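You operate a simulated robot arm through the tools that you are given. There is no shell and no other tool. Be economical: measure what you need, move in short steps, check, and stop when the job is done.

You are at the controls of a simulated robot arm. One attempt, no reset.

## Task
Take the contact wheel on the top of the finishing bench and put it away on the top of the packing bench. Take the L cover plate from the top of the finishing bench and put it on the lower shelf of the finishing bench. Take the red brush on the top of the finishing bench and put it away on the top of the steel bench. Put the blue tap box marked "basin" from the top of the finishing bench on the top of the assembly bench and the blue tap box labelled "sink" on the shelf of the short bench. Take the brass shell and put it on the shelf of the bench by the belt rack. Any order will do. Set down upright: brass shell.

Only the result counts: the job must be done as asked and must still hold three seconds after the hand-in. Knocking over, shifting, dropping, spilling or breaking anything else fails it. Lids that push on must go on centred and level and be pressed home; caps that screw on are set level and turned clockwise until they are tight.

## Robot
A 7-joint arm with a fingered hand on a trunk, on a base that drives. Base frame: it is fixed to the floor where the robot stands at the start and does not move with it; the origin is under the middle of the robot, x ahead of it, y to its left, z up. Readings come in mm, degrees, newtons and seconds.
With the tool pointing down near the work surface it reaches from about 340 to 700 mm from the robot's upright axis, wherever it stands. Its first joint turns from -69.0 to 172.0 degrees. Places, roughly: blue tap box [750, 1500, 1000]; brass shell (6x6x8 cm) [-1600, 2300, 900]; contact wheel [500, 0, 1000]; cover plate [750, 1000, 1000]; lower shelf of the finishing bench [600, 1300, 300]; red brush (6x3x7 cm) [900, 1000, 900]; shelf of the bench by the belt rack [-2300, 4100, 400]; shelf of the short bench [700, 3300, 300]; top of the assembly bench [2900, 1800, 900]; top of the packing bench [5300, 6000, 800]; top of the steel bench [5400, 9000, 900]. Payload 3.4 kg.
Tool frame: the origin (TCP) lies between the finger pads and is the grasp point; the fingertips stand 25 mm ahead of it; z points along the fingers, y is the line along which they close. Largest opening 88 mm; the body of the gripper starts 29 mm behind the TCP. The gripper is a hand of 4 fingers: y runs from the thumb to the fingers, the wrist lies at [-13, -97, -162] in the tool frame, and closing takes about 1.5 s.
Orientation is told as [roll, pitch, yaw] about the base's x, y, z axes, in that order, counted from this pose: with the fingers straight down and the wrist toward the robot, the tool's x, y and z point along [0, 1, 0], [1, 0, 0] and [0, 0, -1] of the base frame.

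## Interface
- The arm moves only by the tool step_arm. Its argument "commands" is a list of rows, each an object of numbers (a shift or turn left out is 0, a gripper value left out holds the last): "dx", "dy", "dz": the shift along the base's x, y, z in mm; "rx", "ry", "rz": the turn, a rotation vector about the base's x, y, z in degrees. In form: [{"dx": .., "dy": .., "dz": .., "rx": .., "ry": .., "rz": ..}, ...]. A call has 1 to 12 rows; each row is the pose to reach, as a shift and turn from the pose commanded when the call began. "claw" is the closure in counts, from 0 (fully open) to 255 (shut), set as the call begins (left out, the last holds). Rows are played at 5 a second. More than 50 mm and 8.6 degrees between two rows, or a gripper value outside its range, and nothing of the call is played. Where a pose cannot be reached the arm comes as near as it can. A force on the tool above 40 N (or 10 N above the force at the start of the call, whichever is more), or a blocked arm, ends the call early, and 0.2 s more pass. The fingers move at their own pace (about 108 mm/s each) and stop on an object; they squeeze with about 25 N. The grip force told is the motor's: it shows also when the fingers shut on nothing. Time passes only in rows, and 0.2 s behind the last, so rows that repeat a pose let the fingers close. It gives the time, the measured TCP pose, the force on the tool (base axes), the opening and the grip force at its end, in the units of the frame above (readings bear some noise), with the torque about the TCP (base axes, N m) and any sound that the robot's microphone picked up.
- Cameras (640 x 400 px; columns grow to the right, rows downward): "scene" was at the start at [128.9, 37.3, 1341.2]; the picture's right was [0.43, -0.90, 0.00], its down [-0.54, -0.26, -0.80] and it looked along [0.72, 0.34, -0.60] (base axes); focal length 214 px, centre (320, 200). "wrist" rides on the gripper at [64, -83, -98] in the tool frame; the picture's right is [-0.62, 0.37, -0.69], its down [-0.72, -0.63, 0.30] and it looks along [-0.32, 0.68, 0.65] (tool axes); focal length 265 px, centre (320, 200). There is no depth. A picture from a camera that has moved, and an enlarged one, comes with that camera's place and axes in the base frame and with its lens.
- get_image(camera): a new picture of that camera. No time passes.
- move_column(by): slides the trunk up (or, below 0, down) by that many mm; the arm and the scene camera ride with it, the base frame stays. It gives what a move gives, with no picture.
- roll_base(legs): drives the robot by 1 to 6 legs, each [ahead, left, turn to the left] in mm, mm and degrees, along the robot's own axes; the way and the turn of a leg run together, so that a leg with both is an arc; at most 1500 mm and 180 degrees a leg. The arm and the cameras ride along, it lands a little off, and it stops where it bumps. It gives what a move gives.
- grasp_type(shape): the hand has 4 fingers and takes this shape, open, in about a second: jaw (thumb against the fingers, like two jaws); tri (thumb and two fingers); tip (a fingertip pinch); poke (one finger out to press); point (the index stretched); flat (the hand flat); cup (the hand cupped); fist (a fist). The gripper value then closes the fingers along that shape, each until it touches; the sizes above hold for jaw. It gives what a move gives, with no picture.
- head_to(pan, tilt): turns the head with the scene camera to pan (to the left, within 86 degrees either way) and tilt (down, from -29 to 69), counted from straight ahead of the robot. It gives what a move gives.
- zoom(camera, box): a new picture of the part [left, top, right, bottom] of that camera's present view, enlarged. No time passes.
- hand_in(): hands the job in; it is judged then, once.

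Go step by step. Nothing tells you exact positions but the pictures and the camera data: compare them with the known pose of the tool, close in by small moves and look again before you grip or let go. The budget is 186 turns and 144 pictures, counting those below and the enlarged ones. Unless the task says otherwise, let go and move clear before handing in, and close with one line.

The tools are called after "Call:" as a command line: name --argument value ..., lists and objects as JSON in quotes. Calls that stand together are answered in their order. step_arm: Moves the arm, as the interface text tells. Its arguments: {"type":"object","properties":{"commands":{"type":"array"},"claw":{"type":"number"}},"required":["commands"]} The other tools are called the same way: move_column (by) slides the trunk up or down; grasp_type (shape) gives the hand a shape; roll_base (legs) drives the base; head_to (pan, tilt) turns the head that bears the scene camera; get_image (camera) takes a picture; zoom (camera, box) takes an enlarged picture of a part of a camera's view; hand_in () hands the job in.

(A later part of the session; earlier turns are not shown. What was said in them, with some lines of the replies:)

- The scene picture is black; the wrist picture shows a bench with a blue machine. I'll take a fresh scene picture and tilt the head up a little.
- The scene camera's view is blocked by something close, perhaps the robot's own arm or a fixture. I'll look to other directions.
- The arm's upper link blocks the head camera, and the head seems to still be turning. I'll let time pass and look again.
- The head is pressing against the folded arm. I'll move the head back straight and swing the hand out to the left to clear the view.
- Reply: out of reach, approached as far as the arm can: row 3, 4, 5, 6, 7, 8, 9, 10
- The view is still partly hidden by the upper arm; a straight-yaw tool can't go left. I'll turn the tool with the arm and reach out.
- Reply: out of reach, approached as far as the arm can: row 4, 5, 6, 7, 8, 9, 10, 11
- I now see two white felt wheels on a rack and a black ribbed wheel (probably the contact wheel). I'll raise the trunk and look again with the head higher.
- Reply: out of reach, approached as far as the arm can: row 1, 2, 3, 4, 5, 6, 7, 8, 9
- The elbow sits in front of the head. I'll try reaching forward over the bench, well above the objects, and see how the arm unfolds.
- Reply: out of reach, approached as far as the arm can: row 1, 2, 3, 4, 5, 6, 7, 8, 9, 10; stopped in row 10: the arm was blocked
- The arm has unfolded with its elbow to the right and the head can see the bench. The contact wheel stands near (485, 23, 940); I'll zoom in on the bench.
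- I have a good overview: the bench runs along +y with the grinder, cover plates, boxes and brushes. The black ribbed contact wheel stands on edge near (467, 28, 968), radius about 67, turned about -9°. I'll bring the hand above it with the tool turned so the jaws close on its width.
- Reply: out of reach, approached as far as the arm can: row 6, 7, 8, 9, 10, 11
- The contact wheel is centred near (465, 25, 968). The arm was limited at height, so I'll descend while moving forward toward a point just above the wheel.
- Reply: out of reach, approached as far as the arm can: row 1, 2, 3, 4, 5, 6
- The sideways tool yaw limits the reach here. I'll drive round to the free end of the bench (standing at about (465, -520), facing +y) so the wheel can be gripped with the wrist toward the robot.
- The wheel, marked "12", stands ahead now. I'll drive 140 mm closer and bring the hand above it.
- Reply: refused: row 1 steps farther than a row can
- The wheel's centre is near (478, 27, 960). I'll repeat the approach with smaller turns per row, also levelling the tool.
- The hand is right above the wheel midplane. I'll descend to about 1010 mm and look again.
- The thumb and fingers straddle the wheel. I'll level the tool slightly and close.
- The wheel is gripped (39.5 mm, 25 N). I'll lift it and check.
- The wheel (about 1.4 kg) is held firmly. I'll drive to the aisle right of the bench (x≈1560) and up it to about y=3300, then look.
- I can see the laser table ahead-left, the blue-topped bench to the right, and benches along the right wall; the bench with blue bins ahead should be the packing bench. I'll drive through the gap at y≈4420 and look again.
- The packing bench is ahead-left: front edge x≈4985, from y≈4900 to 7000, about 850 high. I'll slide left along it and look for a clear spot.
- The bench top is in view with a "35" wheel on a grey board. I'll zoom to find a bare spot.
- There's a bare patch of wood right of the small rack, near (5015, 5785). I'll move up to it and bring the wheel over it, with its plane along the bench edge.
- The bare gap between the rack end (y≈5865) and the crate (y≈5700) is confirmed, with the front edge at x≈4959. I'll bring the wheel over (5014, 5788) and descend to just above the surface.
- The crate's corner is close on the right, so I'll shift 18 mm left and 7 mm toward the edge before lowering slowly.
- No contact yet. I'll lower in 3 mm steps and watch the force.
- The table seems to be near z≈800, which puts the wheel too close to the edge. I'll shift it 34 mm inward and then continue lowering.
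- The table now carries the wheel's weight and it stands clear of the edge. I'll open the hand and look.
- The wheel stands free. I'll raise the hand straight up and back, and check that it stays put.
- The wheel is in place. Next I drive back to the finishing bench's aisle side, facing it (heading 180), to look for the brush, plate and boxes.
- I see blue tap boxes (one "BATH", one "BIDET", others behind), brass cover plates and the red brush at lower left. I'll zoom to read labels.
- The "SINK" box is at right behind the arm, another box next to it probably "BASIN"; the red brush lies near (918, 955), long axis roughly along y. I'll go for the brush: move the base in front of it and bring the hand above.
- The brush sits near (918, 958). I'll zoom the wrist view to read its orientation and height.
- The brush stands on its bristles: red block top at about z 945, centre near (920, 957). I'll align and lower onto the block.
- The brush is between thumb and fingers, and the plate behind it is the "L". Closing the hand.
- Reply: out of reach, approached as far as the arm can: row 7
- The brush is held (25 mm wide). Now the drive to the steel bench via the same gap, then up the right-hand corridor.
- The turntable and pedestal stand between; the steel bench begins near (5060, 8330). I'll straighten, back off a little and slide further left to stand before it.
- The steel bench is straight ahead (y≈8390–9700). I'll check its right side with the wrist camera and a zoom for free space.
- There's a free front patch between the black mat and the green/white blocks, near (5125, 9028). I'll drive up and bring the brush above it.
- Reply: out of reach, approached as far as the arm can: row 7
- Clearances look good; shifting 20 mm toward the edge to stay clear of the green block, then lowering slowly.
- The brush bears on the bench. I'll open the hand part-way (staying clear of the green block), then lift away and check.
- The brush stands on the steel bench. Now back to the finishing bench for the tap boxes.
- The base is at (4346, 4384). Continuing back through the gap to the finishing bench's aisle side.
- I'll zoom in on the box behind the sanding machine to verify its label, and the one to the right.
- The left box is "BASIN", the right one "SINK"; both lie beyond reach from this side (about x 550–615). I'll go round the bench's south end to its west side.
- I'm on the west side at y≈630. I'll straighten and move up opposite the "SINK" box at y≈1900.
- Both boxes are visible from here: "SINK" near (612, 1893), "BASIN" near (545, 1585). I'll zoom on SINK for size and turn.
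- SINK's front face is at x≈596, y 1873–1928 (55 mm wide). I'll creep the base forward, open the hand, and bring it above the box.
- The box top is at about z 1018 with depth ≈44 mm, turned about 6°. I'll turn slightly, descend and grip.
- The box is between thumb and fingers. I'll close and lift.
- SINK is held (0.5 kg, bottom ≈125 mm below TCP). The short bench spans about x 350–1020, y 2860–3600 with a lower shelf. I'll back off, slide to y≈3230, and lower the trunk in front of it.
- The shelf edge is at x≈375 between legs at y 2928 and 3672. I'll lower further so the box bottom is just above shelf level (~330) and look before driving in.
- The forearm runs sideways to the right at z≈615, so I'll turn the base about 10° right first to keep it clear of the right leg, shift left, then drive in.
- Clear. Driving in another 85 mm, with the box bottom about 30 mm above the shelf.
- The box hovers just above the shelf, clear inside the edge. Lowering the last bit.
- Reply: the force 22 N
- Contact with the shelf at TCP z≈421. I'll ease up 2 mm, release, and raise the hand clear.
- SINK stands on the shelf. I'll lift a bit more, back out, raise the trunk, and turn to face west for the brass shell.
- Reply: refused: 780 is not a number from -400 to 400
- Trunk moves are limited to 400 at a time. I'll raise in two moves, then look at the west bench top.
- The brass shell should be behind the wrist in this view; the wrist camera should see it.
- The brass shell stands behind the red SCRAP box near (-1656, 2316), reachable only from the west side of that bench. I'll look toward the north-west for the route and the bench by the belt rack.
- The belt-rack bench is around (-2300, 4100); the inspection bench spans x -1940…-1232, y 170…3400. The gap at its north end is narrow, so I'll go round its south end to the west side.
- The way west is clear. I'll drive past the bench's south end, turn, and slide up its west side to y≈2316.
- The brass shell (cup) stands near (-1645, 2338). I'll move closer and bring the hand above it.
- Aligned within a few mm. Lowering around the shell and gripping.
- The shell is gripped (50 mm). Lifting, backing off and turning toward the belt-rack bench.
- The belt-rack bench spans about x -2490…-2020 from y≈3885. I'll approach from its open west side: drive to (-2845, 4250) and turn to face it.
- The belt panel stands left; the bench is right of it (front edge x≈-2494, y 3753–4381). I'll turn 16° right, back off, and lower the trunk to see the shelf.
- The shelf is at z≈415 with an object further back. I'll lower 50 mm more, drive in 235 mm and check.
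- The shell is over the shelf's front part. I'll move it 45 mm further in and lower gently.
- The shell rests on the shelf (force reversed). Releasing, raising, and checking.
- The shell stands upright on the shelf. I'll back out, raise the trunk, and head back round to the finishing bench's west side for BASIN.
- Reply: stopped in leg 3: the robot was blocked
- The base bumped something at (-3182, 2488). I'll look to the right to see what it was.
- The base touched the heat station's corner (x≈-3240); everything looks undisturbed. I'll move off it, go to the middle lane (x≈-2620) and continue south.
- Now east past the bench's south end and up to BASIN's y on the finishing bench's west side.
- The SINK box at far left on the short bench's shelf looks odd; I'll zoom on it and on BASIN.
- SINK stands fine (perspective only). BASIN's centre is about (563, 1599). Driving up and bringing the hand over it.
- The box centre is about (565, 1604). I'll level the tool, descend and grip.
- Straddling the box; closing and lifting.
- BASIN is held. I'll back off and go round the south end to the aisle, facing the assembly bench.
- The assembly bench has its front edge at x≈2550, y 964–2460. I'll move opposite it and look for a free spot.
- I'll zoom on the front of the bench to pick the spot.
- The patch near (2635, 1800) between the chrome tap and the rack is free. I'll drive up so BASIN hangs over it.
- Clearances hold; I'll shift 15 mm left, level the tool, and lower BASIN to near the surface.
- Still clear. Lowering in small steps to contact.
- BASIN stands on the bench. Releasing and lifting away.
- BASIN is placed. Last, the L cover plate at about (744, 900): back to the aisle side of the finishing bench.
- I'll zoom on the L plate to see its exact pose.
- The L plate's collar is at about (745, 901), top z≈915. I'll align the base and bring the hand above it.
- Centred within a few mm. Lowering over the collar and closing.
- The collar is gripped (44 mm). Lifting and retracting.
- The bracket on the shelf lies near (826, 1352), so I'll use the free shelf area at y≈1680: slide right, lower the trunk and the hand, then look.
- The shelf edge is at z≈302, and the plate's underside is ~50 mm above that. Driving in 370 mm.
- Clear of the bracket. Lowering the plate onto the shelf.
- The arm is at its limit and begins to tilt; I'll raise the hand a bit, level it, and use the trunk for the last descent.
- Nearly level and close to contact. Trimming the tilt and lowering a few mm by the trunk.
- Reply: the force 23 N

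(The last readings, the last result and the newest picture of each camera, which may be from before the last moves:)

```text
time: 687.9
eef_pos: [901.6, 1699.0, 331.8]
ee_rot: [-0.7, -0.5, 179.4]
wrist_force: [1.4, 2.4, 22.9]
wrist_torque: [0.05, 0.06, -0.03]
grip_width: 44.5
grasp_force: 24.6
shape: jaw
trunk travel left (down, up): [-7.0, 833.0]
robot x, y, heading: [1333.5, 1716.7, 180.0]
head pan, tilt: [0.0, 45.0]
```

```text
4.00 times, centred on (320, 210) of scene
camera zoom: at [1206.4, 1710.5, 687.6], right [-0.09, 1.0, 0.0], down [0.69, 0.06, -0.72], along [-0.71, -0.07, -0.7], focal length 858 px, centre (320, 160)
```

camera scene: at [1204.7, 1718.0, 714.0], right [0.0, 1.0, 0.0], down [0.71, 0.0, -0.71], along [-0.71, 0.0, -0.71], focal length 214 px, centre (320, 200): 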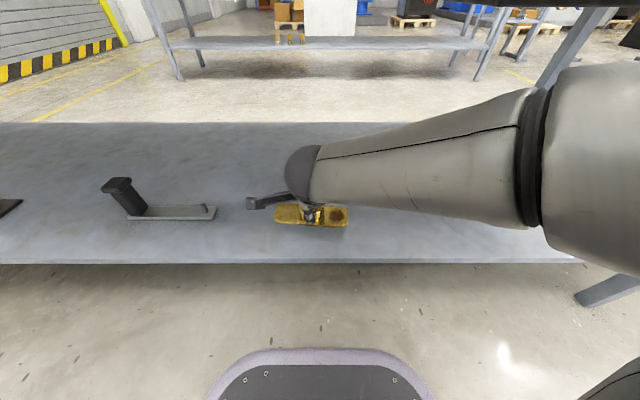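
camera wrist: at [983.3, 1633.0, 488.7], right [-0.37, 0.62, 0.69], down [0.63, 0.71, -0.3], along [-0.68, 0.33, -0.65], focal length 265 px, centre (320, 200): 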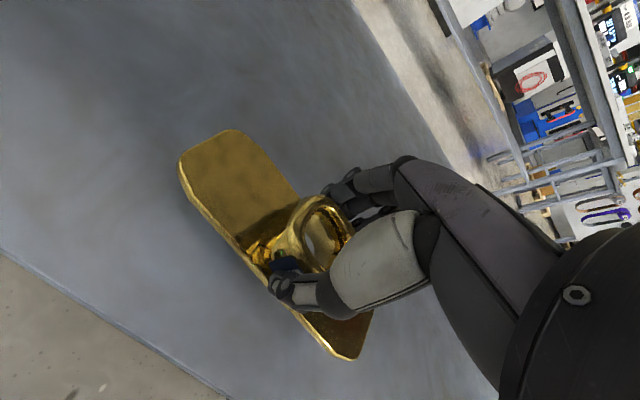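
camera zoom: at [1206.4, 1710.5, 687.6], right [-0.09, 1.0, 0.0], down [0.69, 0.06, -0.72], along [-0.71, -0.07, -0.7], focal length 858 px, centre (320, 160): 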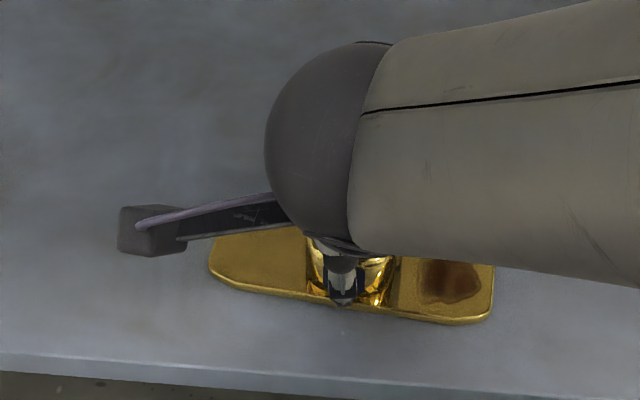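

The plate rests on the shelf. Easing 3 mm up, releasing and lifting.

Call:
move_column --by 3

Call:
step_arm --commands '[{"dz": 0}, {"dz": 0}, {"dz": 0}, {"dz": 0}, {"dz": 0}, {"dz": 0}]' --claw 0

Call:
move_column --by 90

Call:
get_image --camera "wrist"

```text
time: 688.5
eef_pos: [900.1, 1698.7, 331.8]
ee_rot: [-0.7, -0.2, 179.3]
wrist_force: [-0.5, -0.1, 11.0]
wrist_torque: [0.01, 0.1, -0.03]
grip_width: 44.4
grasp_force: 25.2
shape: jaw
trunk travel left (down, up): [-10.0, 830.0]
robot x, y, heading: [1332.6, 1718.4, 179.8]
head pan, tilt: [0.0, 45.0]
```

```text
time: 689.9
eef_pos: [900.1, 1700.0, 330.7]
ee_rot: [-0.9, 0.0, 179.4]
wrist_force: [-1.1, 0.3, 0.8]
wrist_torque: [0.01, 0.01, -0.03]
grip_width: 87.5
grasp_force: 0.1
shape: jaw
trunk travel left (down, up): [-10.0, 830.0]
robot x, y, heading: [1335.1, 1715.5, 180.1]
head pan, tilt: [0.0, 45.0]
```

```text
time: 691.1
eef_pos: [899.5, 1698.6, 422.1]
ee_rot: [-0.9, -0.1, 179.4]
wrist_force: [0.6, -0.2, -0.2]
wrist_torque: [0.03, -0.03, -0.03]
grip_width: 87.6
grasp_force: 0.1
shape: jaw
trunk travel left (down, up): [-100.0, 740.0]
robot x, y, heading: [1332.4, 1718.8, 179.9]
head pan, tilt: [0.0, 45.0]
```

```text
21 pictures are left
camera wrist: at [982.6, 1631.2, 518.5], right [-0.36, 0.61, 0.7], down [0.64, 0.71, -0.29], along [-0.68, 0.34, -0.65], focal length 265 px, centre (320, 200)
```

wrist: 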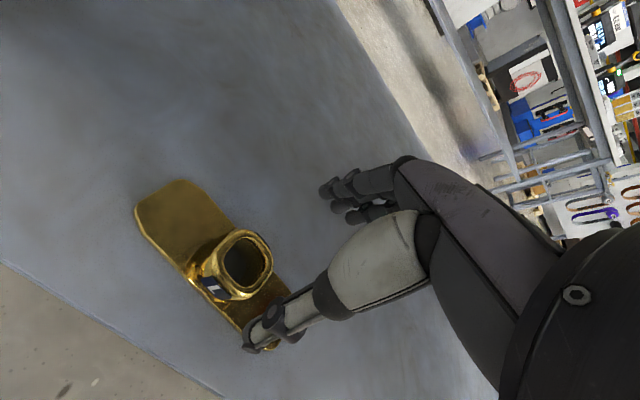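

The L plate lies flat on the lower shelf. I'll back out and take a last look.

Call:
roll_base --legs '[[-320, 0, 0]]'

Call:
get_image --camera "scene"

```text
time: 693.2
eef_pos: [1218.6, 1698.2, 421.2]
ee_rot: [-0.9, -0.2, 179.5]
wrist_force: [0.1, 0.1, -0.6]
wrist_torque: [0.04, -0.02, -0.01]
grip_width: 87.7
grasp_force: 0.0
shape: jaw
trunk travel left (down, up): [-100.0, 740.0]
robot x, y, heading: [1653.4, 1713.3, 180.0]
head pan, tilt: [0.0, 45.0]
```

```text
20 pictures are left
camera scene: at [1524.4, 1707.9, 781.5], right [-0.11, 0.99, 0.0], down [0.68, 0.07, -0.73], along [-0.72, -0.08, -0.69], focal length 214 px, centre (320, 200)
```

scene: 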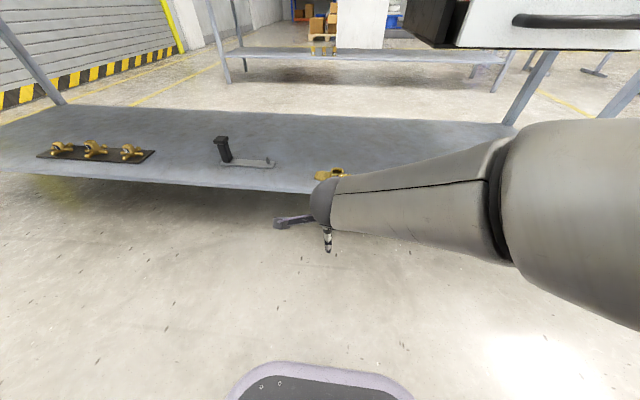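

All six items are where they belong, and the arm is clear of everything. Handing in.

Call:
hand_in

```text
The job is handed in.
```

I put all six items in the places you asked for and handed the job in, with the brass shell standing upright on its shelf. On the way back from placing the shell, the base bumped the corner of the heat station; nothing looked moved, but I only checked it from one camera view.
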